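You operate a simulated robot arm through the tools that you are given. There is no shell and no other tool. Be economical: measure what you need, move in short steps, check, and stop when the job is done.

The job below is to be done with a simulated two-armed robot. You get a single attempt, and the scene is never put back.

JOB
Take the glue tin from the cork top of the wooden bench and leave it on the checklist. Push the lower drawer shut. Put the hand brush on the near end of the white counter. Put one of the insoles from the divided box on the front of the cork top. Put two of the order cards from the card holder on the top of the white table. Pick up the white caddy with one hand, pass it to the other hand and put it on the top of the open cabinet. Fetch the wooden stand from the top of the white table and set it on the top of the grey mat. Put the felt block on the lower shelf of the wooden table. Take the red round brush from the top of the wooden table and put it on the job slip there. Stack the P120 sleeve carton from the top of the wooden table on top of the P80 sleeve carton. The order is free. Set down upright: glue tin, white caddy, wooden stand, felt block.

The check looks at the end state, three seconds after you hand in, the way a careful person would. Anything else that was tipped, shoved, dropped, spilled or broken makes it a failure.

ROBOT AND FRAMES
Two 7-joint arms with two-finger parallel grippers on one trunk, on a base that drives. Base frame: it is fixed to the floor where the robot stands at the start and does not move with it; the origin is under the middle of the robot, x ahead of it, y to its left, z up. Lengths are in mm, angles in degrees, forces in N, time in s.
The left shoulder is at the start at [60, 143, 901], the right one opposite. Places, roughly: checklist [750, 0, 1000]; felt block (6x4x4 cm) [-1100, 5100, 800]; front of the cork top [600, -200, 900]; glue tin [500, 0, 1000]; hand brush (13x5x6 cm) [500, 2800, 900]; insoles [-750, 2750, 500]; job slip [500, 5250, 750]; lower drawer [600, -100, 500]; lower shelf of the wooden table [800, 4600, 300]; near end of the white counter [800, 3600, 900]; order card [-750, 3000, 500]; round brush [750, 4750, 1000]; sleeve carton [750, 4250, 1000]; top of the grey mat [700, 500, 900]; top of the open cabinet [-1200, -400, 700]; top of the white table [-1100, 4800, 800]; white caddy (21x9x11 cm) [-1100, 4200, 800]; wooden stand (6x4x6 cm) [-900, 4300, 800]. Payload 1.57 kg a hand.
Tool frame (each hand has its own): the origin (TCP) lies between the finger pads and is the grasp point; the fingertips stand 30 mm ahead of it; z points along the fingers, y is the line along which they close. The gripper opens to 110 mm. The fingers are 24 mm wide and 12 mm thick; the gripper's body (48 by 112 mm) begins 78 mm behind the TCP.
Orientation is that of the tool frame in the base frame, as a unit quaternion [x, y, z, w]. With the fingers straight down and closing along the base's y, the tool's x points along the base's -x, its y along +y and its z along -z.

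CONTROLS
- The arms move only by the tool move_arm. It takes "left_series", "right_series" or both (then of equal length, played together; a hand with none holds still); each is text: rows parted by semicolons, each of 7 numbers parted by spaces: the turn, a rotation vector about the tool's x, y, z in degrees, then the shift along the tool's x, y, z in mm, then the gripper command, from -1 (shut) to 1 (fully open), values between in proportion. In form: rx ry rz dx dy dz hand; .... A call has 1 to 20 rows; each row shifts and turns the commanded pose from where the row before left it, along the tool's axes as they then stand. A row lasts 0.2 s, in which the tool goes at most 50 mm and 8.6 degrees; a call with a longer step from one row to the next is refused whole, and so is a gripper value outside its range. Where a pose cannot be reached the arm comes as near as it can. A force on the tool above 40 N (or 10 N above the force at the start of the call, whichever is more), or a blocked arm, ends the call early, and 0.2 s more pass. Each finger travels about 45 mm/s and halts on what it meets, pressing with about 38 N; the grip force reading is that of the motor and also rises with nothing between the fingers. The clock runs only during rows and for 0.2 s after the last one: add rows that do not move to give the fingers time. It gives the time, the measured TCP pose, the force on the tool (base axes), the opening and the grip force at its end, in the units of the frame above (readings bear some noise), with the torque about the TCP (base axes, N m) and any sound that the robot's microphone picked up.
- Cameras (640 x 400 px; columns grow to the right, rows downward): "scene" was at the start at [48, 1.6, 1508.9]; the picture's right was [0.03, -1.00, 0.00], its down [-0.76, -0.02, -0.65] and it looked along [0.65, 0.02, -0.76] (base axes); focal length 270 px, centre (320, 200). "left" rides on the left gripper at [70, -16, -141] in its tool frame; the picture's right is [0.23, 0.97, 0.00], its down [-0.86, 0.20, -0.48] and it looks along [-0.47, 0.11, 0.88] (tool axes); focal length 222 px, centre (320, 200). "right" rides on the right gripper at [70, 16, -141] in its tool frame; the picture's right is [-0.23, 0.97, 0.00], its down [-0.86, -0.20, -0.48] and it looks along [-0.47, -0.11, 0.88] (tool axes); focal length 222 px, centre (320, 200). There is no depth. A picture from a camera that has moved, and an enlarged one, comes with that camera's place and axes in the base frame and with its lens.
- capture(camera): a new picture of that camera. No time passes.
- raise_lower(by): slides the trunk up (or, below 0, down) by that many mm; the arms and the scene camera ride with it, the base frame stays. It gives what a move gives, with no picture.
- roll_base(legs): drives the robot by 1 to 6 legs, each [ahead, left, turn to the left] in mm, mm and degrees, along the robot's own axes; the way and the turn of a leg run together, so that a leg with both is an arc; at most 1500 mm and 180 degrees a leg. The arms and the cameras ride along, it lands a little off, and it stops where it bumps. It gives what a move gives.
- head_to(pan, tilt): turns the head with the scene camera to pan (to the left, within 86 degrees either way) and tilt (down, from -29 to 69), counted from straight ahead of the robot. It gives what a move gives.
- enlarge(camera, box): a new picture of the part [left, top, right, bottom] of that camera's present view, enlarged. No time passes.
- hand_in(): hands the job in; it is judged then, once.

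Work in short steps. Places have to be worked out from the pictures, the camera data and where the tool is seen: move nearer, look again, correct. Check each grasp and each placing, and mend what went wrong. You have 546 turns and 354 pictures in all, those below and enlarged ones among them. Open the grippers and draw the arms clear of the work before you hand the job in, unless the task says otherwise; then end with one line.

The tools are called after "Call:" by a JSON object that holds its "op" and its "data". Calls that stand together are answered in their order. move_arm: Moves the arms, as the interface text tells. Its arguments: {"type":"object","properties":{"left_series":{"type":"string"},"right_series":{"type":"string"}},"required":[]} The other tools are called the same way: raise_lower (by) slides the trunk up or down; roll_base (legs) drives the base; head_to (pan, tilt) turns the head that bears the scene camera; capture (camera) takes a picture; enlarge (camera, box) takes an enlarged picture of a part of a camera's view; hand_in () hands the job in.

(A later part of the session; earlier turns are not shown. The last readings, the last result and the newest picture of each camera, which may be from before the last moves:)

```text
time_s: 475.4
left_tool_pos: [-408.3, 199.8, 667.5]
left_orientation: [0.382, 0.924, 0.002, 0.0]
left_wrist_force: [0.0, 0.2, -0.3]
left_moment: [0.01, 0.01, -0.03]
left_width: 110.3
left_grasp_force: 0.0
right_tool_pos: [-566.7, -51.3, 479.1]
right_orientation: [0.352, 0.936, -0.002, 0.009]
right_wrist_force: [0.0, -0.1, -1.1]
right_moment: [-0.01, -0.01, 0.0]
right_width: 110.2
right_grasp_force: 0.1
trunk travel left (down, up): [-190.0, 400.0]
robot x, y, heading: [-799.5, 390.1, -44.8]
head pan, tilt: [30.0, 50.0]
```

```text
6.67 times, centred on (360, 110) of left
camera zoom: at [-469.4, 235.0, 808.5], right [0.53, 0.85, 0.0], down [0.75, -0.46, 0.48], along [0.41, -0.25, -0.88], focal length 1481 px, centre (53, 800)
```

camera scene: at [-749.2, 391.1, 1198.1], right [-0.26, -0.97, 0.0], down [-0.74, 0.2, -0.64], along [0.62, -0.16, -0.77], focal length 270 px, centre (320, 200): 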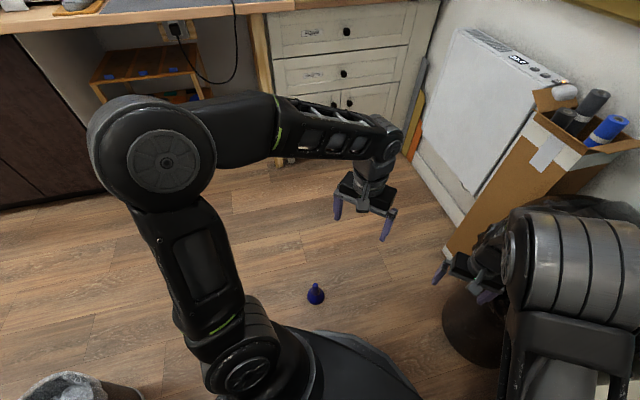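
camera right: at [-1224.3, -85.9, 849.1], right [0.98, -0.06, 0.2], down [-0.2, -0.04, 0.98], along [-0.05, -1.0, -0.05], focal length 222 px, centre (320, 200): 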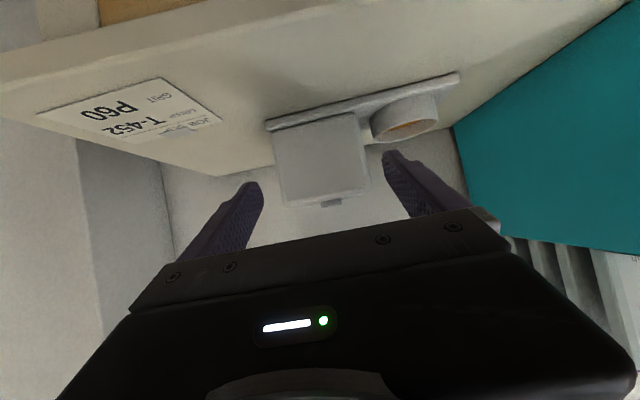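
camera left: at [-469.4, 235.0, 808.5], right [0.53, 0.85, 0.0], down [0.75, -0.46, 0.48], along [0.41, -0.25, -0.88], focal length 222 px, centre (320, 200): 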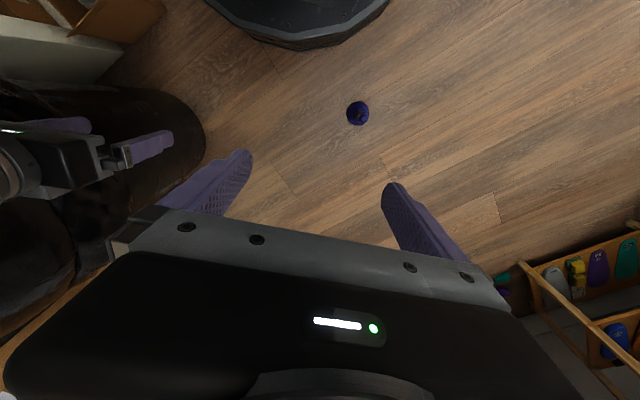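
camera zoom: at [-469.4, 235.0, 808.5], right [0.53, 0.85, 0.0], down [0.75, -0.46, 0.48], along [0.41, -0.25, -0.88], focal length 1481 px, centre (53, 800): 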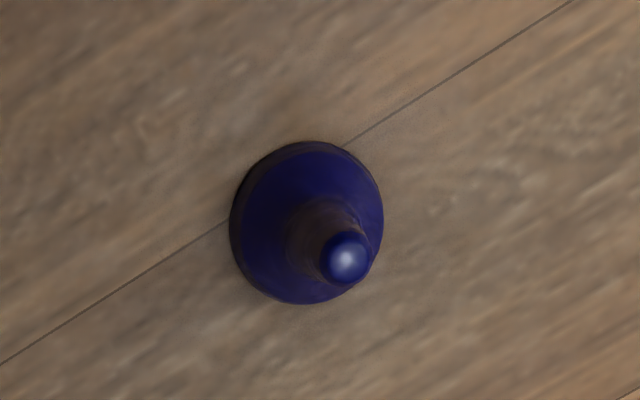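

The blue piece is an intact lid, standing upright at (−313, 291), about 118 mm tall; it belongs on the glue cup. I lower further and bring the left hand over it.

Call:
{"op": "raise_lower", "data": {"by": -180}}

Call:
{"op": "move_arm", "data": {"left_series": "0 0 0 -1 44 0 0.2;0 0 0 -1 44 0 0.2;0 0 0 -1 43 30 0.2;0 0 0 0 0 45 0.2;0 0 0 0 0 45 0.2;0 0 0 0 0 45 0.2;0 0 0 0 0 45 0.2;0 0 0 0 0 40 0.2;0 0 0 0 0 0 0.2"}}

Call:
{"op": "capture", "data": {"camera": "left"}}

```text
time_s: 477.4
left_tool_pos: [-408.4, 199.2, 486.3]
left_orientation: [0.382, 0.924, 0.002, -0.001]
left_wrist_force: [0.5, 0.0, -0.6]
left_moment: [0.0, -0.01, -0.02]
left_width: 110.0
left_grasp_force: 0.1
right_tool_pos: [-565.4, -51.6, 299.7]
right_orientation: [0.351, 0.936, -0.002, 0.01]
right_wrist_force: [0.3, 0.5, -0.5]
right_moment: [-0.02, 0.02, 0.01]
right_width: 109.7
right_grasp_force: 0.1
trunk travel left (down, up): [-10.0, 580.0]
robot x, y, heading: [-804.4, 391.6, -45.2]
head pan, tilt: [30.0, 50.0]
```

```text
refused: row 3 steps farther than a row can; nothing moved
```

```text
100 pictures are left
camera left: at [-469.4, 235.0, 628.5], right [0.53, 0.85, 0.0], down [0.75, -0.46, 0.48], along [0.41, -0.25, -0.88], focal length 222 px, centre (320, 200)
```

left: 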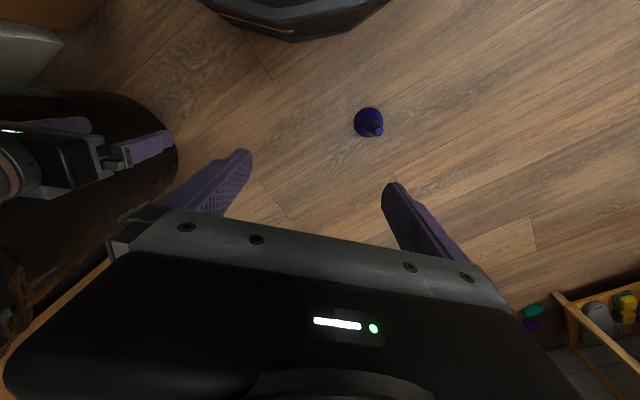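

Call:
{"op": "move_arm", "data": {"left_series": "0 0 0 0 43 0 0.2;0 0 0 0 43 0 0.2;0 0 0 2 43 0 0.2;0 0 0 0 0 45 0.2;0 0 0 0 0 45 0.2;0 0 0 0 0 45 0.2;0 0 0 0 0 45 0.2;0 0 0 0 0 40 0.2;0 0 0 0 0 0 0.2"}}

Call:
{"op": "capture", "data": {"camera": "left"}}

```text
time_s: 479.4
left_tool_pos: [-318.9, 293.4, 269.2]
left_orientation: [0.381, 0.924, 0.002, -0.001]
left_wrist_force: [-0.6, -1.2, -0.2]
left_moment: [0.01, 0.04, 0.01]
left_width: 65.9
left_grasp_force: 0.1
right_tool_pos: [-565.4, -51.4, 300.2]
right_orientation: [0.352, 0.936, -0.002, 0.009]
right_wrist_force: [-0.8, -0.3, 0.2]
right_moment: [0.02, 0.01, -0.01]
right_width: 109.9
right_grasp_force: 0.0
trunk travel left (down, up): [-10.0, 580.0]
robot x, y, heading: [-802.5, 391.8, -44.9]
head pan, tilt: [30.0, 50.0]
```

```text
99 pictures are left
camera left: at [-379.6, 329.7, 410.9], right [0.53, 0.85, 0.0], down [0.75, -0.46, 0.48], along [0.41, -0.25, -0.88], focal length 222 px, centre (320, 200)
```

left: 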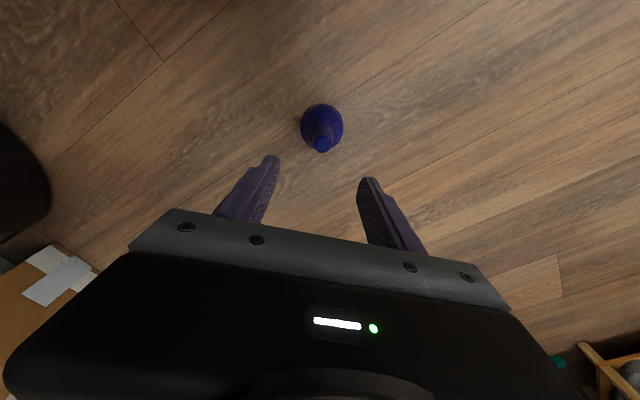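

Centred. Descend to z≈92 and close on the neck.

Call:
{"op": "move_arm", "data": {"left_series": "0 0 0 -1 0 45 0;0 0 0 -1 0 45 0;0 0 0 0 0 45 0;0 0 0 0 0 40 0;0 0 0 0 0 0 0;0 0 0 0 0 0 -1;0 0 0 0 0 0 -1;0 0 0 0 0 0 -1;0 0 0 0 0 0 -1"}}

Call:
{"op": "capture", "data": {"camera": "left"}}

```text
time_s: 481.4
left_tool_pos: [-319.7, 294.3, 93.5]
left_orientation: [0.382, 0.924, 0.003, -0.001]
left_wrist_force: [0.1, -0.1, 0.9]
left_moment: [0.01, -0.01, -0.02]
left_width: 32.4
left_grasp_force: 37.9
right_tool_pos: [-566.6, -52.4, 299.8]
right_orientation: [0.352, 0.936, -0.001, 0.01]
right_wrist_force: [-0.4, 1.2, -0.3]
right_moment: [0.04, -0.04, 0.01]
right_width: 110.0
right_grasp_force: 0.1
trunk travel left (down, up): [-10.0, 580.0]
robot x, y, heading: [-808.1, 390.9, -45.1]
head pan, tilt: [30.0, 50.0]
```

```text
98 pictures are left
camera left: at [-381.0, 330.4, 234.8], right [0.53, 0.85, 0.0], down [0.75, -0.46, 0.48], along [0.41, -0.25, -0.88], focal length 222 px, centre (320, 200)
```

left: 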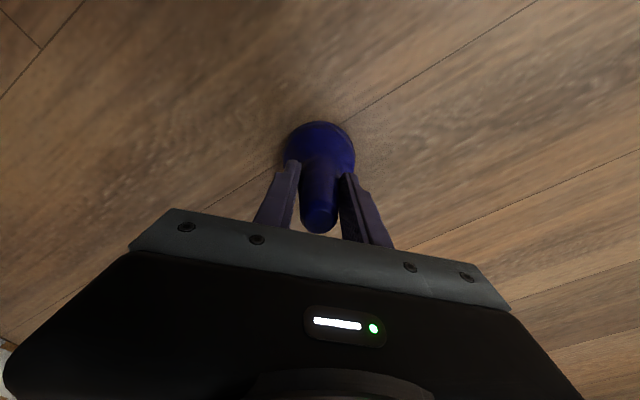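

Lid gripped (32 mm). I raise the trunk fully and lift the arm.

Call:
{"op": "raise_lower", "data": {"by": 400}}

Call:
{"op": "raise_lower", "data": {"by": 180}}

Call:
{"op": "move_arm", "data": {"left_series": "0 0 0 0 0 -45 -1;0 0 0 0 0 -45 -1;0 0 0 0 0 -45 -1;0 0 0 0 0 -45 -1;0 0 0 0 0 -45 -1;0 0 0 0 0 -45 -1;0 0 0 0 0 0 -1"}}

Call:
{"op": "roll_base", "data": {"legs": [[0, 0, -45]]}}

Call:
{"op": "roll_base", "data": {"legs": [[0, -390, 0]]}}

Call:
{"op": "head_to", "data": {"pan": 0, "tilt": 50}}

Call:
{"op": "capture", "data": {"camera": "scene"}}

```text
time_s: 485.2
left_tool_pos: [-319.7, 294.6, 493.2]
left_orientation: [0.382, 0.924, 0.003, -0.002]
left_wrist_force: [0.0, -0.8, -1.0]
left_moment: [0.01, 0.0, -0.01]
left_width: 31.9
left_grasp_force: 38.0
right_tool_pos: [-566.1, -52.3, 700.7]
right_orientation: [0.352, 0.936, -0.002, 0.01]
right_wrist_force: [-0.2, 0.6, 0.0]
right_moment: [0.02, -0.01, -0.03]
right_width: 110.0
right_grasp_force: 0.1
trunk travel left (down, up): [-410.0, 180.0]
robot x, y, heading: [-801.3, 388.4, -45.0]
head pan, tilt: [30.0, 50.0]
```

```text
time_s: 487.2
left_tool_pos: [-319.6, 294.2, 672.7]
left_orientation: [0.382, 0.924, 0.003, -0.002]
left_wrist_force: [0.4, 0.4, -0.1]
left_moment: [-0.03, -0.02, 0.04]
left_width: 31.8
left_grasp_force: 37.6
right_tool_pos: [-565.4, -52.5, 879.9]
right_orientation: [0.352, 0.936, -0.003, 0.009]
right_wrist_force: [-0.2, 0.3, -0.3]
right_moment: [-0.02, -0.05, 0.01]
right_width: 109.8
right_grasp_force: 0.0
trunk travel left (down, up): [-590.0, 0.0]
robot x, y, heading: [-802.3, 391.0, -45.0]
head pan, tilt: [30.0, 50.0]
```

```text
time_s: 488.8
left_tool_pos: [-321.4, 294.3, 943.6]
left_orientation: [0.382, 0.924, 0.002, -0.001]
left_wrist_force: [-0.1, 0.5, -1.0]
left_moment: [-0.01, 0.02, 0.01]
left_width: 31.9
left_grasp_force: 37.6
right_tool_pos: [-564.9, -52.2, 880.0]
right_orientation: [0.351, 0.936, -0.002, 0.009]
right_wrist_force: [-0.1, 0.1, 0.2]
right_moment: [-0.01, 0.04, 0.01]
right_width: 109.8
right_grasp_force: 0.1
trunk travel left (down, up): [-590.0, 0.0]
robot x, y, heading: [-802.0, 391.4, -45.2]
head pan, tilt: [30.0, 50.0]
```

```text
time_s: 491.2
left_tool_pos: [-525.4, -14.8, 944.8]
left_orientation: [0.703, 0.712, 0.003, 0.0]
left_wrist_force: [-0.9, -0.3, 0.0]
left_moment: [0.01, -0.01, 0.0]
left_width: 32.3
left_grasp_force: 37.7
right_tool_pos: [-942.6, -91.8, 880.8]
right_orientation: [0.679, 0.734, -0.005, 0.009]
right_wrist_force: [0.4, 0.4, 0.0]
right_moment: [0.0, -0.02, 0.01]
right_width: 109.9
right_grasp_force: 0.0
trunk travel left (down, up): [-590.0, 0.0]
robot x, y, heading: [-805.4, 391.3, -89.5]
head pan, tilt: [30.0, 50.0]
```

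```text
time_s: 493.7
left_tool_pos: [-907.5, -20.7, 944.7]
left_orientation: [0.703, 0.711, 0.002, 0.0]
left_wrist_force: [-0.2, -0.8, -0.2]
left_moment: [-0.03, 0.0, 0.02]
left_width: 31.7
left_grasp_force: 38.1
right_tool_pos: [-1325.7, -96.5, 880.6]
right_orientation: [0.68, 0.733, -0.005, 0.008]
right_wrist_force: [-0.6, 0.1, 0.2]
right_moment: [-0.04, -0.05, 0.01]
right_width: 110.2
right_grasp_force: 0.2
trunk travel left (down, up): [-590.0, 0.0]
robot x, y, heading: [-1180.5, 388.8, -89.2]
head pan, tilt: [30.0, 50.0]
```

```text
time_s: 494.6
left_tool_pos: [-906.7, -19.8, 943.8]
left_orientation: [0.703, 0.711, 0.002, 0.0]
left_wrist_force: [1.0, 0.4, 0.2]
left_moment: [0.04, 0.02, 0.02]
left_width: 31.7
left_grasp_force: 38.0
right_tool_pos: [-1324.6, -96.4, 880.3]
right_orientation: [0.68, 0.733, -0.005, 0.009]
right_wrist_force: [0.3, -0.4, -0.2]
right_moment: [0.0, -0.02, 0.06]
right_width: 110.0
right_grasp_force: 0.0
trunk travel left (down, up): [-590.0, 0.0]
robot x, y, heading: [-1185.0, 385.1, -89.4]
head pan, tilt: [0.0, 50.0]
```

```text
97 pictures are left
camera scene: at [-1183.9, 337.5, 1598.1], right [-1.0, -0.01, 0.0], down [-0.01, 0.77, -0.64], along [0.01, -0.64, -0.77], focal length 270 px, centre (320, 200)
```

scene: 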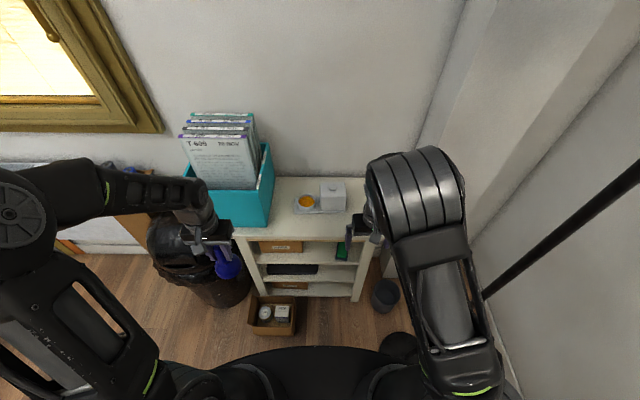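

Call:
{"op": "enlarge", "data": {"camera": "scene", "box": [260, 160, 380, 250]}}

```text
4.44 times, centred on (320, 205) of scene
camera zoom: at [-1183.9, 337.5, 1598.1], right [-1.0, -0.01, 0.0], down [-0.01, 0.77, -0.64], along [0.01, -0.64, -0.77], focal length 1202 px, centre (320, 178)
```

zoom: 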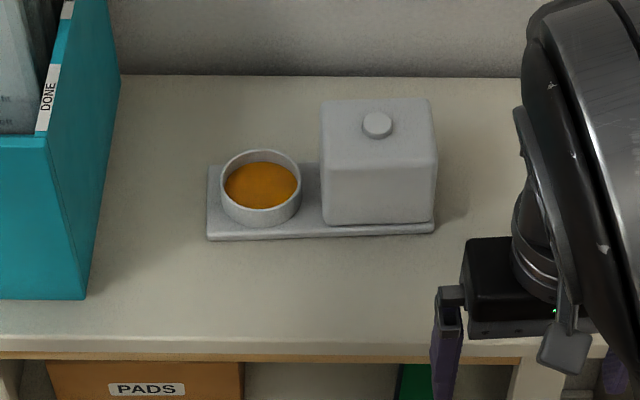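

I move the left hand with the lid across to x≈−1123, raise the right hand out of the way, then drive 150 mm forward.

Call:
{"op": "move_arm", "data": {"left_series": "0 0 0 0 -43 -5 -1;0 0 0 0 -43 -5 -1;0 0 0 0 -43 -5 -1;0 0 0 0 -43 -5 -1;0 0 0 0 -43 -5 -1;0 0 0 0 0 0 -1", "right_series": "0 0 0 20 -20 -30 1;0 0 0 20 -20 -30 1;0 0 0 20 0 -30 1;0 0 0 0 0 -30 1;0 0 0 0 0 0 1;0 0 0 0 0 0 1"}}

Call:
{"op": "roll_base", "data": {"legs": [[150, 0, -0.6]]}}

Call:
{"op": "move_arm", "data": {"left_series": "0 0 0 -40 0 0 -1;0 0 0 -40 0 0 -1;0 0 0 0 0 0 -1"}}

Call:
{"op": "capture", "data": {"camera": "left"}}

Call:
{"op": "capture", "data": {"camera": "scene"}}

```text
time_s: 496.0
left_tool_pos: [-1122.6, -22.3, 971.6]
left_orientation: [0.703, 0.711, 0.003, -0.001]
left_wrist_force: [1.0, 0.2, -0.3]
left_moment: [0.02, 0.05, 0.01]
left_width: 31.9
left_grasp_force: 38.0
right_tool_pos: [-1369.8, -36.6, 998.4]
right_orientation: [0.679, 0.734, -0.006, 0.009]
right_wrist_force: [-0.4, -0.3, 0.4]
right_moment: [-0.01, 0.0, 0.02]
right_width: 110.2
right_grasp_force: 0.1
trunk travel left (down, up): [-590.0, 0.0]
robot x, y, heading: [-1184.3, 386.5, -89.3]
head pan, tilt: [0.0, 50.0]
```

```text
time_s: 497.4
left_tool_pos: [-1123.3, -173.7, 970.9]
left_orientation: [0.705, 0.709, 0.004, -0.001]
left_wrist_force: [0.4, -0.9, -1.1]
left_moment: [0.04, 0.01, -0.01]
left_width: 31.9
left_grasp_force: 38.6
right_tool_pos: [-1371.4, -185.5, 998.5]
right_orientation: [0.682, 0.731, -0.005, 0.008]
right_wrist_force: [-0.1, -0.2, 0.5]
right_moment: [0.03, 0.02, -0.01]
right_width: 110.0
right_grasp_force: 0.0
trunk travel left (down, up): [-590.0, 0.0]
robot x, y, heading: [-1181.7, 240.9, -89.5]
head pan, tilt: [0.0, 50.0]
```

```text
time_s: 498.2
left_tool_pos: [-1122.5, -251.4, 972.8]
left_orientation: [0.706, 0.708, 0.003, 0.0]
left_wrist_force: [1.1, 0.2, -1.0]
left_moment: [-0.04, 0.03, 0.0]
left_width: 31.8
left_grasp_force: 37.7
right_tool_pos: [-1371.6, -184.1, 999.5]
right_orientation: [0.682, 0.731, -0.005, 0.008]
right_wrist_force: [-0.2, 1.3, 0.1]
right_moment: [-0.02, 0.02, 0.0]
right_width: 110.1
right_grasp_force: 0.0
trunk travel left (down, up): [-590.0, 0.0]
robot x, y, heading: [-1183.3, 237.0, -89.9]
head pan, tilt: [0.0, 50.0]
```

```text
95 pictures are left
camera left: at [-1139.6, -183.6, 1113.8], right [0.97, 0.23, 0.0], down [0.2, -0.86, 0.48], along [0.11, -0.46, -0.88], focal length 222 px, centre (320, 200)
```

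left: 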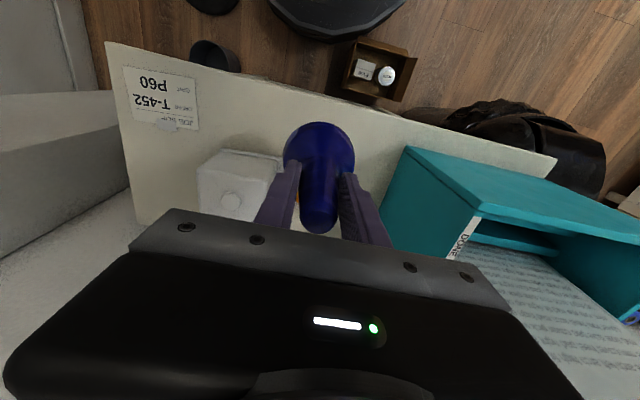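

```text
94 pictures are left
camera scene: at [-1183.2, 189.2, 1598.2], right [-1.0, 0.0, 0.0], down [0.0, 0.77, -0.64], along [0.0, -0.64, -0.77], focal length 270 px, centre (320, 200)
```

scene: 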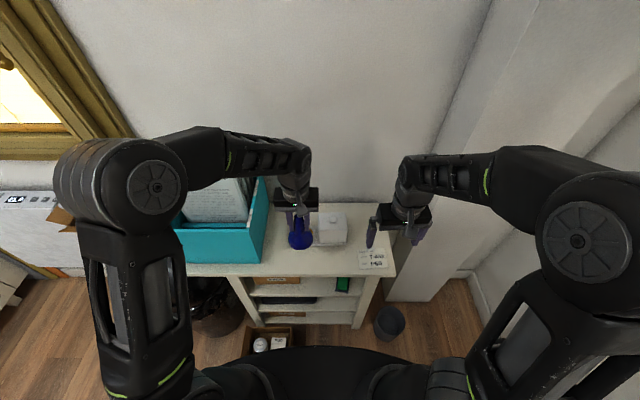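

Knob triangulates to (−1227, −362, 833), so the cup centre is about (−1124, −360), rim ≈761. I bring the lid above the cup and lower to 20 mm above.

Call:
{"op": "move_arm", "data": {"left_series": "0 0 0 -35 0 0 -1;0 0 0 -35 0 0 -1;0 0 0 -35 -1.5 0 -1;0 0 0 0 0 40 -1;0 0 0 0 0 40 -1;0 0 0 0 0 15 -1;0 0 0 0 0 0 -1"}}

Call:
{"op": "enlarge", "data": {"camera": "scene", "box": [240, 170, 380, 290]}}

Call:
{"op": "capture", "data": {"camera": "left"}}

```text
time_s: 499.8
left_tool_pos: [-1122.8, -359.4, 875.9]
left_orientation: [0.705, 0.709, 0.002, -0.001]
left_wrist_force: [-0.2, -0.1, 1.1]
left_moment: [0.02, 0.01, -0.01]
left_width: 31.9
left_grasp_force: 37.9
right_tool_pos: [-1372.1, -183.7, 998.7]
right_orientation: [0.682, 0.731, -0.005, 0.008]
right_wrist_force: [-0.2, -0.3, 0.8]
right_moment: [0.02, -0.02, 0.0]
right_width: 109.9
right_grasp_force: 0.2
trunk travel left (down, up): [-590.0, 0.0]
robot x, y, heading: [-1182.8, 237.7, -89.6]
head pan, tilt: [0.0, 50.0]
```

```text
3.33 times, centred on (310, 230) of scene
camera zoom: at [-1183.3, 188.6, 1598.1], right [-1.0, 0.0, 0.0], down [0.0, 0.77, -0.64], along [0.0, -0.64, -0.77], focal length 901 px, centre (353, 100)
```

zoom: 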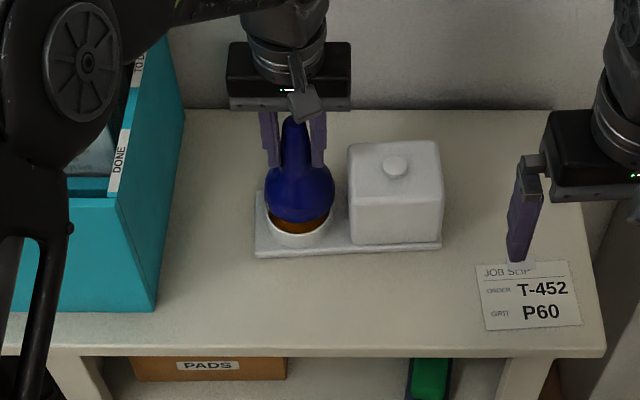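

```text
92 pictures are left
camera left: at [-1140.4, -290.8, 1018.6], right [0.97, 0.23, 0.0], down [0.2, -0.86, 0.48], along [0.11, -0.46, -0.88], focal length 222 px, centre (320, 200)
```

left: 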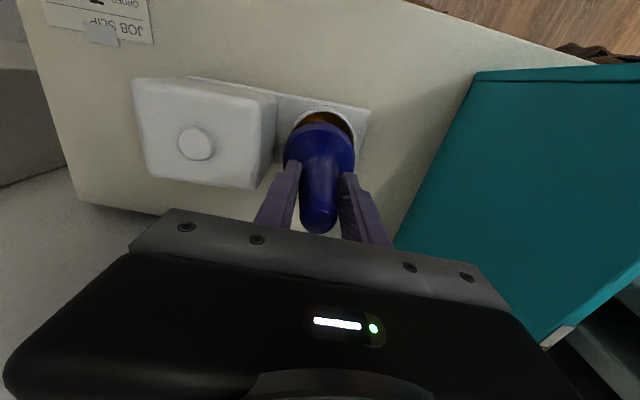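

Lid is nearly over the cup; I correct +4 mm in y and +3 mm in x, then lower to contact.

Call:
{"op": "move_arm", "data": {"left_series": "0 0 0 4 3 8 -1;0 0 0 0 0 6 -1;0 0 0 0 0 3 -1;0 0 0 0 0 0 -1"}}

Call:
{"op": "enlarge", "data": {"camera": "scene", "box": [260, 190, 360, 270]}}

Call:
{"op": "enlarge", "data": {"camera": "left", "box": [240, 80, 400, 240]}}

```text
time_s: 500.5
left_tool_pos: [-1122.9, -356.7, 870.8]
left_orientation: [0.706, 0.708, -0.003, 0.003]
left_wrist_force: [2.6, 6.4, 22.1]
left_moment: [0.91, -0.23, 0.02]
left_width: 31.9
left_grasp_force: 37.8
right_tool_pos: [-1371.2, -182.5, 999.2]
right_orientation: [0.682, 0.731, -0.005, 0.007]
right_wrist_force: [0.0, -0.9, 0.4]
right_moment: [0.02, -0.02, 0.02]
right_width: 110.0
right_grasp_force: 0.1
trunk travel left (down, up): [-590.0, 0.0]
robot x, y, heading: [-1184.2, 233.7, -89.8]
head pan, tilt: [0.0, 50.0]
stopped in row 3 (left hand): the force on the tool passed its limit (the readings are from after the stop); the commanded pose is now the measured one
```

```text
5.00 times, centred on (310, 230) of scene
camera zoom: at [-1183.2, 190.4, 1598.3], right [-1.0, 0.0, 0.0], down [0.0, 0.77, -0.64], along [0.0, -0.64, -0.77], focal length 1352 px, centre (370, 50)
```

zoom: 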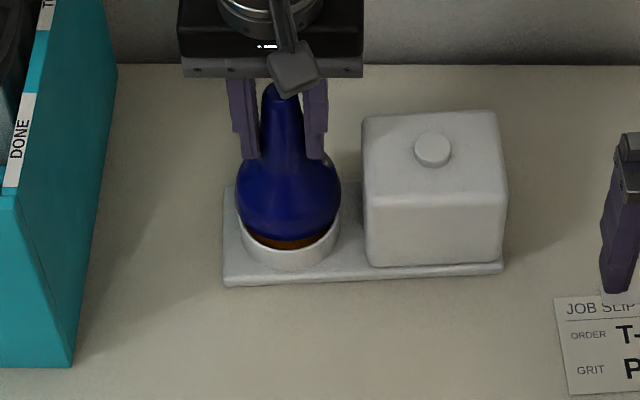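

```text
2.50 times, centred on (320, 160) of left
camera zoom: at [-1138.2, -287.5, 1010.5], right [0.97, 0.23, 0.0], down [0.2, -0.85, 0.48], along [0.11, -0.47, -0.88], focal length 555 px, centre (320, 300)
```

zoom: 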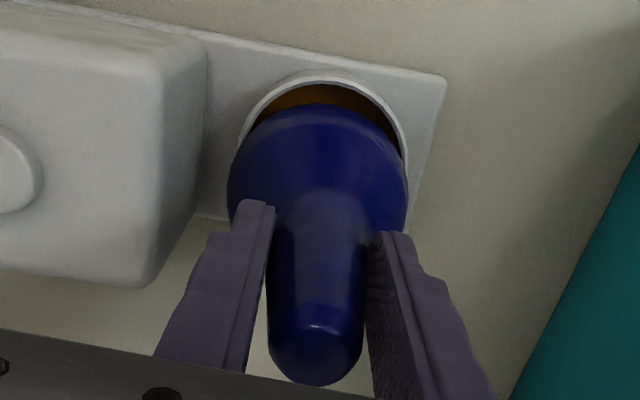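

The lid is about 12 mm too far back and 4 mm left of the cup. I raise slightly, correct, and lower again.

Call:
{"op": "move_arm", "data": {"left_series": "0 0 0 0 0 -10 -1;0 0 0 12 4 0 -1;0 0 0 0 0 6 -1;0 0 0 0 0 3 -1;0 0 0 0 0 0 -1"}}

Call:
{"op": "enlarge", "data": {"camera": "left", "box": [240, 80, 400, 240]}}

Call:
{"op": "enlarge", "data": {"camera": "scene", "box": [260, 190, 360, 270]}}

```text
time_s: 501.7
left_tool_pos: [-1116.8, -343.7, 869.5]
left_orientation: [0.705, 0.709, -0.003, 0.003]
left_wrist_force: [2.7, 0.2, 17.6]
left_moment: [0.52, -0.06, -0.04]
left_width: 31.9
left_grasp_force: 38.5
right_tool_pos: [-1370.9, -183.5, 1000.5]
right_orientation: [0.682, 0.731, -0.006, 0.008]
right_wrist_force: [0.0, 0.2, 0.5]
right_moment: [0.02, 0.03, -0.04]
right_width: 109.9
right_grasp_force: 0.1
trunk travel left (down, up): [-590.0, 0.0]
robot x, y, heading: [-1181.7, 237.6, -89.5]
head pan, tilt: [0.0, 50.0]
```

```text
2.50 times, centred on (320, 160) of left
camera zoom: at [-1133.8, -275.5, 1010.4], right [0.97, 0.23, 0.0], down [0.2, -0.85, 0.49], along [0.11, -0.47, -0.87], focal length 555 px, centre (320, 300)
```

zoom: 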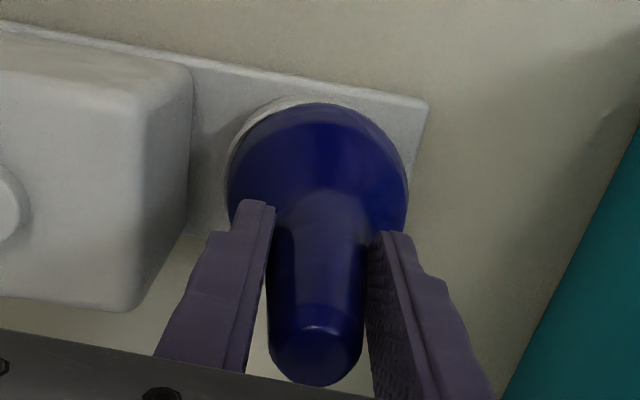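

```text
5.00 times, centred on (310, 230) of scene
camera zoom: at [-1183.2, 190.8, 1598.4], right [-1.0, 0.0, 0.0], down [0.0, 0.77, -0.64], along [0.0, -0.64, -0.77], focal length 1352 px, centre (370, 50)
```

zoom: 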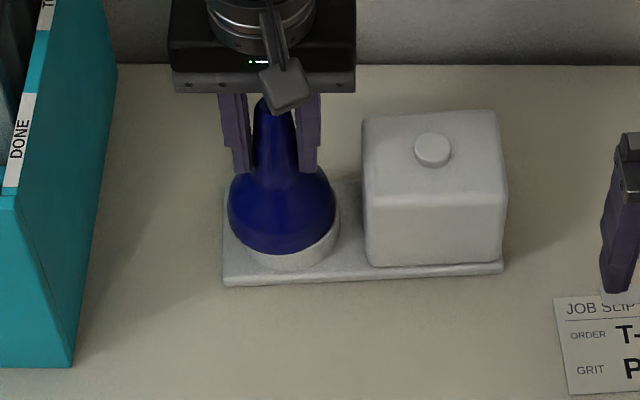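

Now it's about 6 mm too far to +x. I raise a little, correct, and set it down.

Call:
{"op": "move_arm", "data": {"left_series": "0 0 0 0 0 -8 -1;0 0 0 0.5 -6 0 -1;0 0 0 0 0 5 -1;0 0 0 0 0 2.5 -1;0 0 0 0 0 0 -1"}}

Call:
{"op": "enlarge", "data": {"camera": "left", "box": [240, 80, 400, 240]}}

Call:
{"op": "enlarge", "data": {"camera": "scene", "box": [260, 190, 360, 270]}}

```text
time_s: 502.9
left_tool_pos: [-1122.9, -345.4, 869.8]
left_orientation: [0.705, 0.709, -0.003, 0.003]
left_wrist_force: [2.1, 1.8, 16.3]
left_moment: [0.3, -0.17, -0.05]
left_width: 31.8
left_grasp_force: 38.1
right_tool_pos: [-1371.4, -182.9, 1000.2]
right_orientation: [0.682, 0.731, -0.005, 0.008]
right_wrist_force: [0.2, 0.2, 0.3]
right_moment: [-0.01, 0.05, -0.02]
right_width: 110.2
right_grasp_force: 0.1
trunk travel left (down, up): [-590.0, 0.0]
robot x, y, heading: [-1183.7, 239.1, -89.6]
head pan, tilt: [0.0, 50.0]
heard: snap
```

```text
2.50 times, centred on (320, 160) of left
camera zoom: at [-1139.4, -275.3, 1010.8], right [0.97, 0.23, 0.0], down [0.2, -0.85, 0.49], along [0.11, -0.47, -0.87], focal length 555 px, centre (320, 300)
```

zoom: 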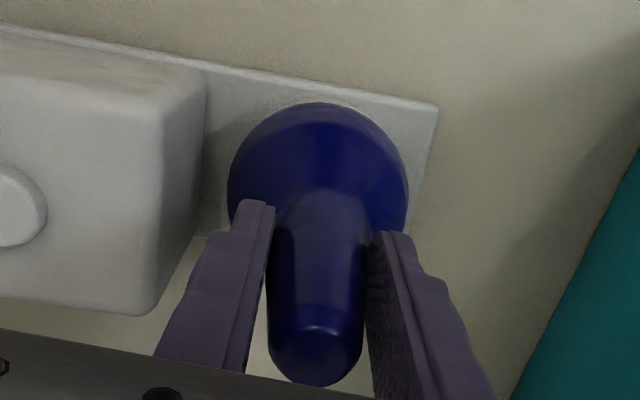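

```text
5.00 times, centred on (310, 230) of scene
camera zoom: at [-1183.0, 190.8, 1598.4], right [-1.0, 0.0, 0.0], down [0.0, 0.77, -0.64], along [0.0, -0.64, -0.77], focal length 1352 px, centre (370, 50)
```

zoom: 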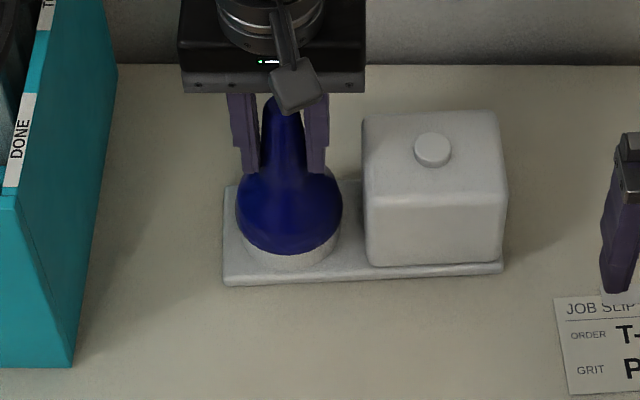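

"Snap": the lid clicked back onto the cup. I release and lift away.

Call:
{"op": "move_arm", "data": {"left_series": "0 0 0 0 0 -0.5 -0.2;0 0 0 0 0 0 0.1;0 0 0 0 0 0 0.1;0 0 0 0 0 -20 0.1;0 0 0 0 0 -35 0.1;0 0 0 0 0 -40 0.1;0 0 0 0 0 -40 0.1;0 0 0 0 0 0 0.1"}}

Call:
{"op": "capture", "data": {"camera": "left"}}

```text
time_s: 504.7
left_tool_pos: [-1125.6, -343.8, 1002.3]
left_orientation: [0.705, 0.709, -0.002, 0.003]
left_wrist_force: [0.0, -0.5, -0.1]
left_moment: [0.04, -0.03, 0.03]
left_width: 60.5
left_grasp_force: 0.0
right_tool_pos: [-1372.0, -184.9, 998.5]
right_orientation: [0.682, 0.731, -0.005, 0.008]
right_wrist_force: [-0.2, -0.2, -0.4]
right_moment: [0.02, 0.0, -0.01]
right_width: 110.2
right_grasp_force: 0.1
trunk travel left (down, up): [-590.0, 0.0]
robot x, y, heading: [-1185.8, 236.0, -89.6]
head pan, tilt: [0.0, 50.0]
```

```text
85 pictures are left
camera left: at [-1142.0, -275.0, 1143.9], right [0.97, 0.23, 0.0], down [0.2, -0.85, 0.48], along [0.11, -0.47, -0.88], focal length 222 px, centre (320, 200)
```

left: 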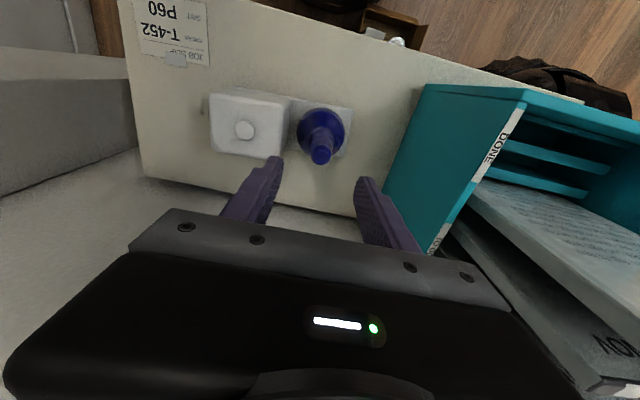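

The caddy is complete and upright on the cabinet. I draw the left hand in, back off, and leave via the gap, keeping clear of everything.

Call:
{"op": "roll_base", "data": {"legs": [[-150, 0, -0.4]]}}

Call:
{"op": "move_arm", "data": {"left_series": "0 0 0 40 20 0 1;0 0 0 40 20 0 1;0 0 0 40 20 0 1;0 0 0 20 20 -20 1;0 0 0 0 0 0 1", "right_series": "0 0 0 0 0 0 1;0 0 0 0 0 0 1;0 0 0 0 0 0 1;0 0 0 0 0 0 1;0 0 0 0 0 0 1"}}

Call:
{"op": "roll_base", "data": {"legs": [[0, 800, 0]]}}

Call:
{"op": "head_to", "data": {"pan": -60, "tilt": 50}}

Call:
{"op": "capture", "data": {"camera": "scene"}}

```text
time_s: 506.1
left_tool_pos: [-1127.6, -189.5, 1004.2]
left_orientation: [0.707, 0.707, -0.001, 0.002]
left_wrist_force: [0.1, 0.5, -0.2]
left_moment: [-0.01, 0.0, 0.0]
left_width: 60.4
left_grasp_force: 0.1
right_tool_pos: [-1373.7, -29.9, 1000.1]
right_orientation: [0.684, 0.729, -0.005, 0.009]
right_wrist_force: [-0.7, 0.2, 0.3]
right_moment: [-0.05, 0.01, 0.01]
right_width: 109.9
right_grasp_force: 0.1
trunk travel left (down, up): [-590.0, 0.0]
robot x, y, heading: [-1185.3, 388.6, -90.1]
head pan, tilt: [0.0, 50.0]
```

```text
time_s: 507.3
left_tool_pos: [-1048.4, -52.0, 1021.3]
left_orientation: [0.706, 0.708, -0.002, 0.002]
left_wrist_force: [0.0, 0.6, -0.8]
left_moment: [-0.01, -0.04, -0.01]
left_width: 110.0
left_grasp_force: 0.0
right_tool_pos: [-1373.7, -31.2, 999.9]
right_orientation: [0.684, 0.729, -0.005, 0.009]
right_wrist_force: [0.1, 0.0, 0.0]
right_moment: [-0.02, -0.01, 0.01]
right_width: 109.9
right_grasp_force: 0.1
trunk travel left (down, up): [-590.0, 0.0]
robot x, y, heading: [-1186.0, 389.2, -89.9]
head pan, tilt: [0.0, 50.0]
```

```text
time_s: 511.6
left_tool_pos: [-241.5, -48.5, 1022.1]
left_orientation: [0.704, 0.71, -0.001, 0.002]
left_wrist_force: [0.0, 0.2, -0.2]
left_moment: [0.02, 0.01, 0.02]
left_width: 109.9
left_grasp_force: 0.1
right_tool_pos: [-568.4, -29.4, 999.8]
right_orientation: [0.682, 0.731, -0.005, 0.008]
right_wrist_force: [-0.1, -0.3, 0.5]
right_moment: [0.02, 0.01, 0.03]
right_width: 109.9
right_grasp_force: 0.0
trunk travel left (down, up): [-590.0, 0.0]
robot x, y, heading: [-379.2, 390.8, -89.7]
head pan, tilt: [0.0, 50.0]
```

```text
time_s: 512.9
left_tool_pos: [-241.5, -49.6, 1021.1]
left_orientation: [0.705, 0.709, -0.002, 0.002]
left_wrist_force: [-1.3, -0.3, 0.6]
left_moment: [-0.02, 0.0, -0.02]
left_width: 109.9
left_grasp_force: 0.0
right_tool_pos: [-567.9, -30.0, 998.7]
right_orientation: [0.682, 0.732, -0.005, 0.009]
right_wrist_force: [0.1, -0.1, 0.4]
right_moment: [-0.02, 0.03, 0.0]
right_width: 110.0
right_grasp_force: 0.1
trunk travel left (down, up): [-590.0, 0.0]
robot x, y, heading: [-382.3, 392.6, -89.6]
head pan, tilt: [-60.0, 50.0]
```

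```text
84 pictures are left
camera scene: at [-447.4, 382.1, 1598.1], right [-0.51, 0.86, 0.0], down [0.66, 0.39, -0.64], along [-0.55, -0.32, -0.77], focal length 270 px, centre (320, 200)
```

scene: 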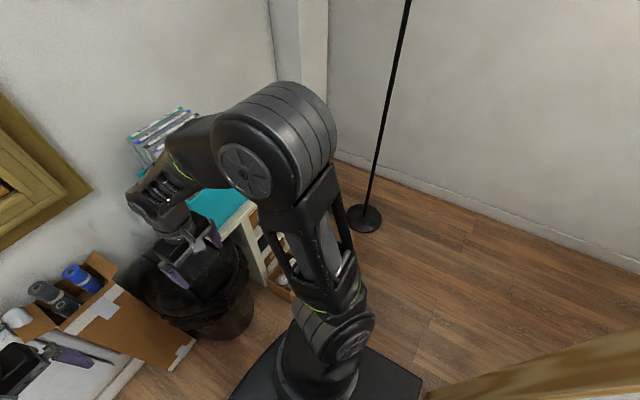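

Now the insole. I go to the aisle centre, turn to face −x and drive up to the rack, in stages.

Call:
{"op": "roll_base", "data": {"legs": [[0, 330, 0], [0, 0, -90]]}}

Call:
{"op": "roll_base", "data": {"legs": [[0, -1200, 0]]}}

Call:
{"op": "roll_base", "data": {"legs": [[0, -1080, 0]]}}

Call:
{"op": "head_to", "data": {"pan": 0, "tilt": 55}}

Call:
{"op": "capture", "data": {"camera": "scene"}}

```text
time_s: 518.9
left_tool_pos: [-487.9, 259.7, 1021.6]
left_orientation: [1.0, -0.001, -0.003, 0.0]
left_wrist_force: [0.0, 0.4, -0.4]
left_moment: [0.0, -0.02, -0.01]
left_width: 110.0
left_grasp_force: 0.2
right_tool_pos: [-464.7, 584.9, 999.2]
right_orientation: [0.999, 0.031, -0.009, 0.002]
right_wrist_force: [0.2, 0.8, -0.3]
right_moment: [-0.01, -0.01, 0.02]
right_width: 109.8
right_grasp_force: 0.1
trunk travel left (down, up): [-590.0, 0.0]
robot x, y, heading: [-44.8, 394.5, 179.9]
head pan, tilt: [-60.0, 50.0]
```

```text
time_s: 525.1
left_tool_pos: [-480.6, 1476.1, 1021.8]
left_orientation: [1.0, -0.005, -0.003, 0.0]
left_wrist_force: [0.6, 1.1, -0.4]
left_moment: [0.01, -0.02, 0.01]
left_width: 109.9
left_grasp_force: 0.1
right_tool_pos: [-455.3, 1801.5, 999.1]
right_orientation: [1.0, 0.028, -0.009, 0.002]
right_wrist_force: [1.0, 0.1, 0.2]
right_moment: [0.01, 0.02, 0.02]
right_width: 110.0
right_grasp_force: 0.0
trunk travel left (down, up): [-590.0, 0.0]
robot x, y, heading: [-38.4, 1610.8, 179.4]
head pan, tilt: [-60.0, 50.0]
```

```text
time_s: 530.6
left_tool_pos: [-479.5, 2548.1, 1022.2]
left_orientation: [1.0, 0.006, -0.002, 0.0]
left_wrist_force: [0.8, -0.2, -0.8]
left_moment: [-0.02, 0.03, 0.0]
left_width: 110.1
left_grasp_force: 0.0
right_tool_pos: [-459.9, 2873.7, 998.8]
right_orientation: [0.999, 0.039, -0.01, 0.002]
right_wrist_force: [-0.5, -0.4, -0.5]
right_moment: [0.01, 0.0, 0.02]
right_width: 109.7
right_grasp_force: 0.1
trunk travel left (down, up): [-590.0, 0.0]
robot x, y, heading: [-37.9, 2689.7, -179.1]
head pan, tilt: [-60.0, 50.0]
```

```text
time_s: 531.9
left_tool_pos: [-479.8, 2546.5, 1023.1]
left_orientation: [1.0, 0.006, -0.003, -0.001]
left_wrist_force: [-0.2, -0.2, -0.1]
left_moment: [0.0, -0.03, 0.04]
left_width: 110.0
left_grasp_force: 0.1
right_tool_pos: [-461.5, 2873.6, 1000.1]
right_orientation: [0.999, 0.039, -0.01, 0.003]
right_wrist_force: [0.1, 0.2, 0.2]
right_moment: [-0.01, 0.02, -0.01]
right_width: 110.1
right_grasp_force: 0.1
trunk travel left (down, up): [-590.0, 0.0]
robot x, y, heading: [-39.8, 2691.3, -179.3]
head pan, tilt: [0.0, 55.0]
```

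```text
83 pictures are left
camera scene: at [-80.8, 2688.0, 1591.6], right [-0.01, 1.0, 0.0], down [0.82, 0.01, -0.57], along [-0.57, -0.01, -0.82], focal length 270 px, centre (320, 200)
```

scene: 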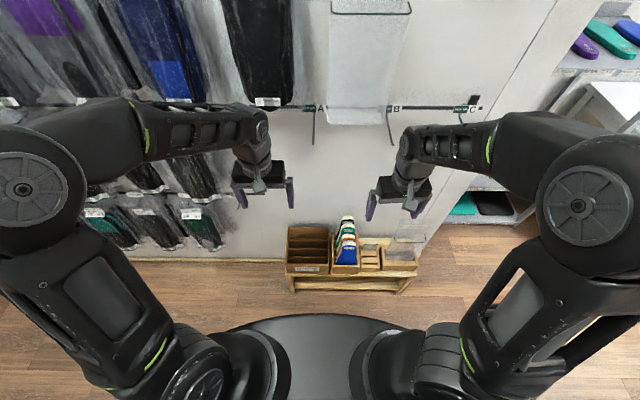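

I lower the trunk, go 70 mm closer and turn the right hand so it closes along x.

Call:
{"op": "roll_base", "data": {"legs": [[70, 0, -0.6]]}}

Call:
{"op": "raise_lower", "data": {"by": -200}}

Call:
{"op": "move_arm", "data": {"right_series": "0 0 -7.8 -5 0 0 0;0 0 -7.8 0 0 0 0;0 0 -7.8 0 0 0 0;0 0 -7.8 0 0 0 0;0 0 -7.8 0 0 0 0;0 0 -7.8 0 0 0 0;0 0 -7.8 0 0 0 0;0 0 -7.8 0 0 0 0;0 0 -7.8 0 0 0 0;0 0 -7.8 0 0 0 0;0 0 -7.5 0 0 0 0;0 0 0 0 0 0 0"}}

Call:
{"op": "capture", "data": {"camera": "right"}}

Call:
{"op": "enlarge", "data": {"camera": "scene", "box": [270, 170, 430, 290]}}

```text
time_s: 532.9
left_tool_pos: [-550.8, 2551.7, 1021.6]
left_orientation: [1.0, 0.0, -0.002, -0.001]
left_wrist_force: [-0.5, 0.4, 0.2]
left_moment: [0.02, -0.05, -0.02]
left_width: 110.1
left_grasp_force: 0.0
right_tool_pos: [-529.2, 2877.9, 998.5]
right_orientation: [0.999, 0.034, -0.009, 0.002]
right_wrist_force: [-0.5, -0.5, 0.4]
right_moment: [0.03, -0.04, 0.0]
right_width: 110.0
right_grasp_force: 0.1
trunk travel left (down, up): [-590.0, 0.0]
robot x, y, heading: [-105.8, 2687.9, -179.8]
head pan, tilt: [0.0, 55.0]
```

```text
time_s: 535.1
left_tool_pos: [-549.8, 2550.4, 821.5]
left_orientation: [1.0, 0.001, -0.003, 0.0]
left_wrist_force: [-0.4, -0.6, -0.1]
left_moment: [0.03, -0.01, -0.01]
left_width: 109.9
left_grasp_force: 0.1
right_tool_pos: [-528.0, 2876.8, 799.3]
right_orientation: [0.999, 0.034, -0.009, 0.002]
right_wrist_force: [-0.2, -0.7, -0.1]
right_moment: [0.01, 0.01, 0.02]
right_width: 110.0
right_grasp_force: 0.1
trunk travel left (down, up): [-390.0, 200.0]
robot x, y, heading: [-109.1, 2688.3, -180.0]
head pan, tilt: [0.0, 55.0]
```

```text
time_s: 537.7
left_tool_pos: [-551.3, 2552.1, 821.7]
left_orientation: [1.0, 0.002, -0.003, -0.001]
left_wrist_force: [0.1, -0.4, 0.3]
left_moment: [-0.03, -0.01, 0.0]
left_width: 109.9
left_grasp_force: 0.1
right_tool_pos: [-532.7, 2877.4, 800.0]
right_orientation: [0.71, 0.704, -0.009, -0.005]
right_wrist_force: [-0.2, 0.3, -0.3]
right_moment: [0.02, 0.03, 0.02]
right_width: 54.9
right_grasp_force: 0.0
trunk travel left (down, up): [-390.0, 200.0]
robot x, y, heading: [-107.0, 2686.6, -179.9]
head pan, tilt: [0.0, 55.0]
```

```text
82 pictures are left
camera right: at [-513.9, 2947.4, 939.9], right [0.97, -0.24, -0.02], down [-0.2, -0.85, 0.49], along [-0.13, -0.47, -0.87], focal length 222 px, centre (320, 200)
```

right: 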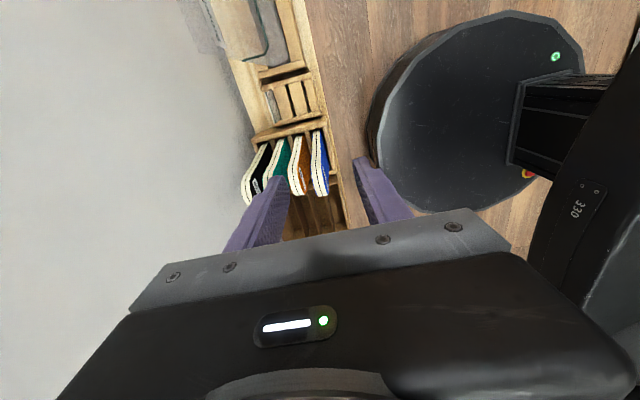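

```text
3.33 times, centred on (350, 230) of scene
camera zoom: at [-150.1, 2687.9, 1391.6], right [0.0, 1.0, 0.0], down [0.82, 0.0, -0.57], along [-0.57, 0.0, -0.82], focal length 901 px, centre (220, 100)
```

zoom: 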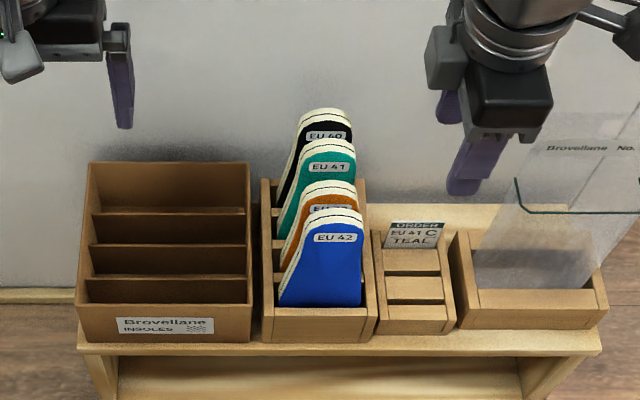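

The blue insole's top triangulates to (−555, 2794, 626), next one 40 mm behind. I bring the hand above it for a close look.

Call:
{"op": "move_arm", "data": {"right_series": "0 0 0 -28 -8 0 -0.45;0 0 0 -28 -8 20 -0.45;0 0 0 -28 -7 30 -0.45;0 0 0 0 0 30 -0.45;0 0 0 0 0 0 -0.45"}}

Call:
{"op": "enlarge", "data": {"camera": "right", "box": [200, 60, 420, 240]}}

Call:
{"op": "enlarge", "data": {"camera": "scene", "box": [300, 170, 420, 270]}}

```text
time_s: 538.9
left_tool_pos: [-549.8, 2550.9, 821.2]
left_orientation: [1.0, 0.001, -0.003, 0.0]
left_wrist_force: [0.5, 0.4, 0.1]
left_moment: [0.02, 0.0, 0.0]
left_width: 110.0
left_grasp_force: 0.1
right_tool_pos: [-558.8, 2791.3, 718.9]
right_orientation: [0.711, 0.703, -0.008, -0.005]
right_wrist_force: [0.6, -0.8, 0.0]
right_moment: [-0.01, 0.02, -0.01]
right_width: 30.3
right_grasp_force: 0.0
trunk travel left (down, up): [-390.0, 200.0]
robot x, y, heading: [-108.6, 2688.3, -180.0]
head pan, tilt: [0.0, 55.0]
```

```text
2.22 times, centred on (310, 150) of right
camera zoom: at [-540.1, 2861.9, 859.1], right [0.97, -0.24, -0.02], down [-0.2, -0.85, 0.49], along [-0.13, -0.47, -0.87], focal length 494 px, centre (342, 311)
```

zoom: 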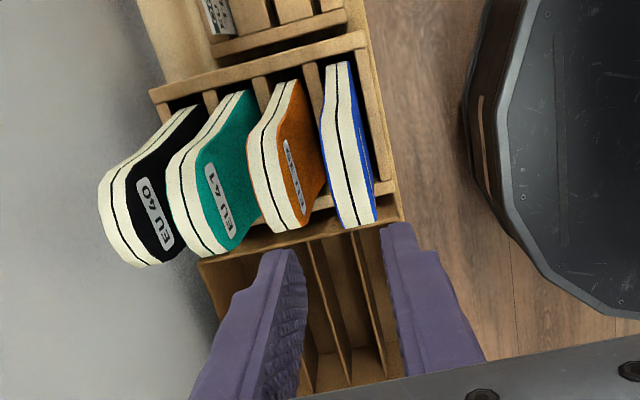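

```text
4.00 times, centred on (360, 220) of scene
camera zoom: at [-150.1, 2687.9, 1391.6], right [0.0, 1.0, 0.0], down [0.82, 0.0, -0.57], along [-0.57, 0.0, -0.82], focal length 1082 px, centre (160, 120)
```

zoom: 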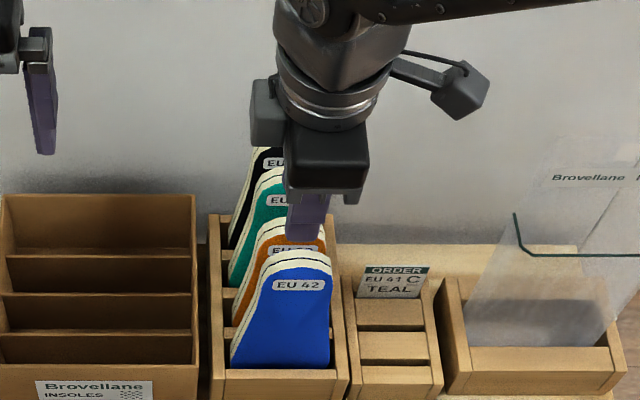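

The blue insole is ~18 mm thick with only a ~15 mm gap behind it. I set a 24 mm opening centred so the rear finger enters the middle of the gap, and lower to just above the top first.

Call:
{"op": "move_arm", "data": {"right_series": "0 0 0 -3 6 0 -0.56;0 0 0 0 0 30 -0.56;0 0 0 0 0 23 -0.56;0 0 0 0 0 0 -0.56"}}

Call:
{"op": "enlarge", "data": {"camera": "right", "box": [200, 60, 420, 240]}}

```text
time_s: 539.9
left_tool_pos: [-550.6, 2550.2, 822.0]
left_orientation: [1.0, 0.001, -0.003, 0.0]
left_wrist_force: [0.5, -0.1, 0.9]
left_moment: [-0.02, -0.01, -0.02]
left_width: 110.0
left_grasp_force: 0.0
right_tool_pos: [-552.6, 2790.7, 667.1]
right_orientation: [0.71, 0.704, -0.008, -0.005]
right_wrist_force: [-0.4, -0.1, -0.6]
right_moment: [0.05, 0.0, 0.01]
right_width: 24.3
right_grasp_force: 0.2
trunk travel left (down, up): [-390.0, 200.0]
robot x, y, heading: [-108.6, 2690.4, -179.7]
head pan, tilt: [0.0, 55.0]
```

```text
2.22 times, centred on (310, 150) of right
camera zoom: at [-533.3, 2860.8, 807.0], right [0.97, -0.24, -0.02], down [-0.2, -0.85, 0.49], along [-0.13, -0.47, -0.87], focal length 494 px, centre (342, 311)
```

zoom: 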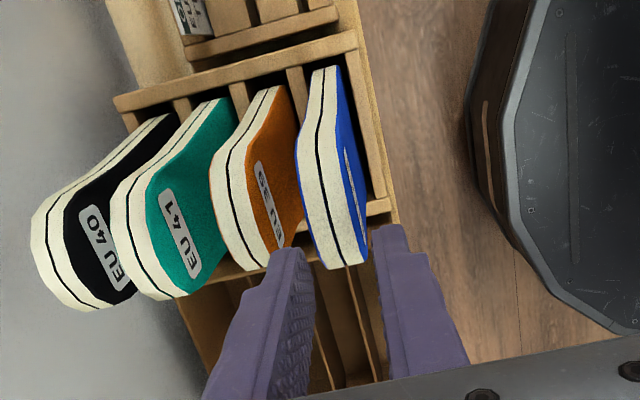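

Blue is centred between the fingertips, orange outside. I lower 33 mm and close.

Call:
{"op": "move_arm", "data": {"right_series": "0 0 0 0 0 12 -0.56;0 0 0 0 0 12 -0.56;0 0 0 0 0 9 -0.56;0 0 0 0 0 0 -0.56;0 0 0 0 0 0 -1;0 0 0 0 0 0 -1;0 0 0 0 0 0 -1"}}

Call:
{"op": "enlarge", "data": {"camera": "right", "box": [200, 60, 420, 240]}}

```text
time_s: 541.5
left_tool_pos: [-550.6, 2551.4, 822.6]
left_orientation: [1.0, 0.002, -0.002, 0.0]
left_wrist_force: [0.5, -0.2, 0.4]
left_moment: [0.05, -0.01, -0.02]
left_width: 110.1
left_grasp_force: 0.0
right_tool_pos: [-553.5, 2790.8, 633.7]
right_orientation: [0.71, 0.704, -0.009, -0.005]
right_wrist_force: [0.1, -0.5, -0.2]
right_moment: [-0.01, -0.1, 0.02]
right_width: 19.2
right_grasp_force: 33.4
trunk travel left (down, up): [-390.0, 200.0]
robot x, y, heading: [-104.0, 2690.6, -180.0]
head pan, tilt: [0.0, 55.0]
```

```text
2.22 times, centred on (310, 150) of right
camera zoom: at [-535.0, 2860.0, 774.8], right [0.97, -0.24, -0.02], down [-0.2, -0.85, 0.49], along [-0.13, -0.47, -0.87], focal length 494 px, centre (342, 311)
```

zoom: 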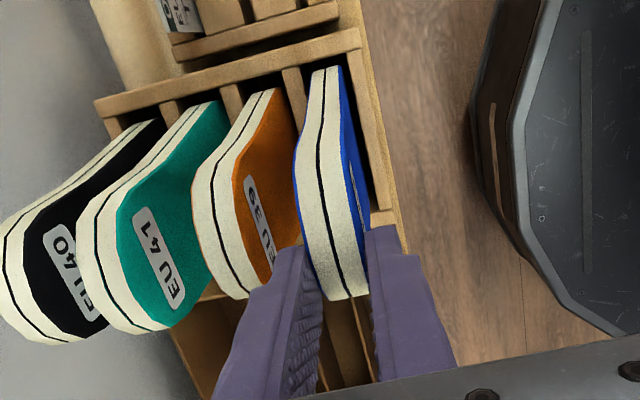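

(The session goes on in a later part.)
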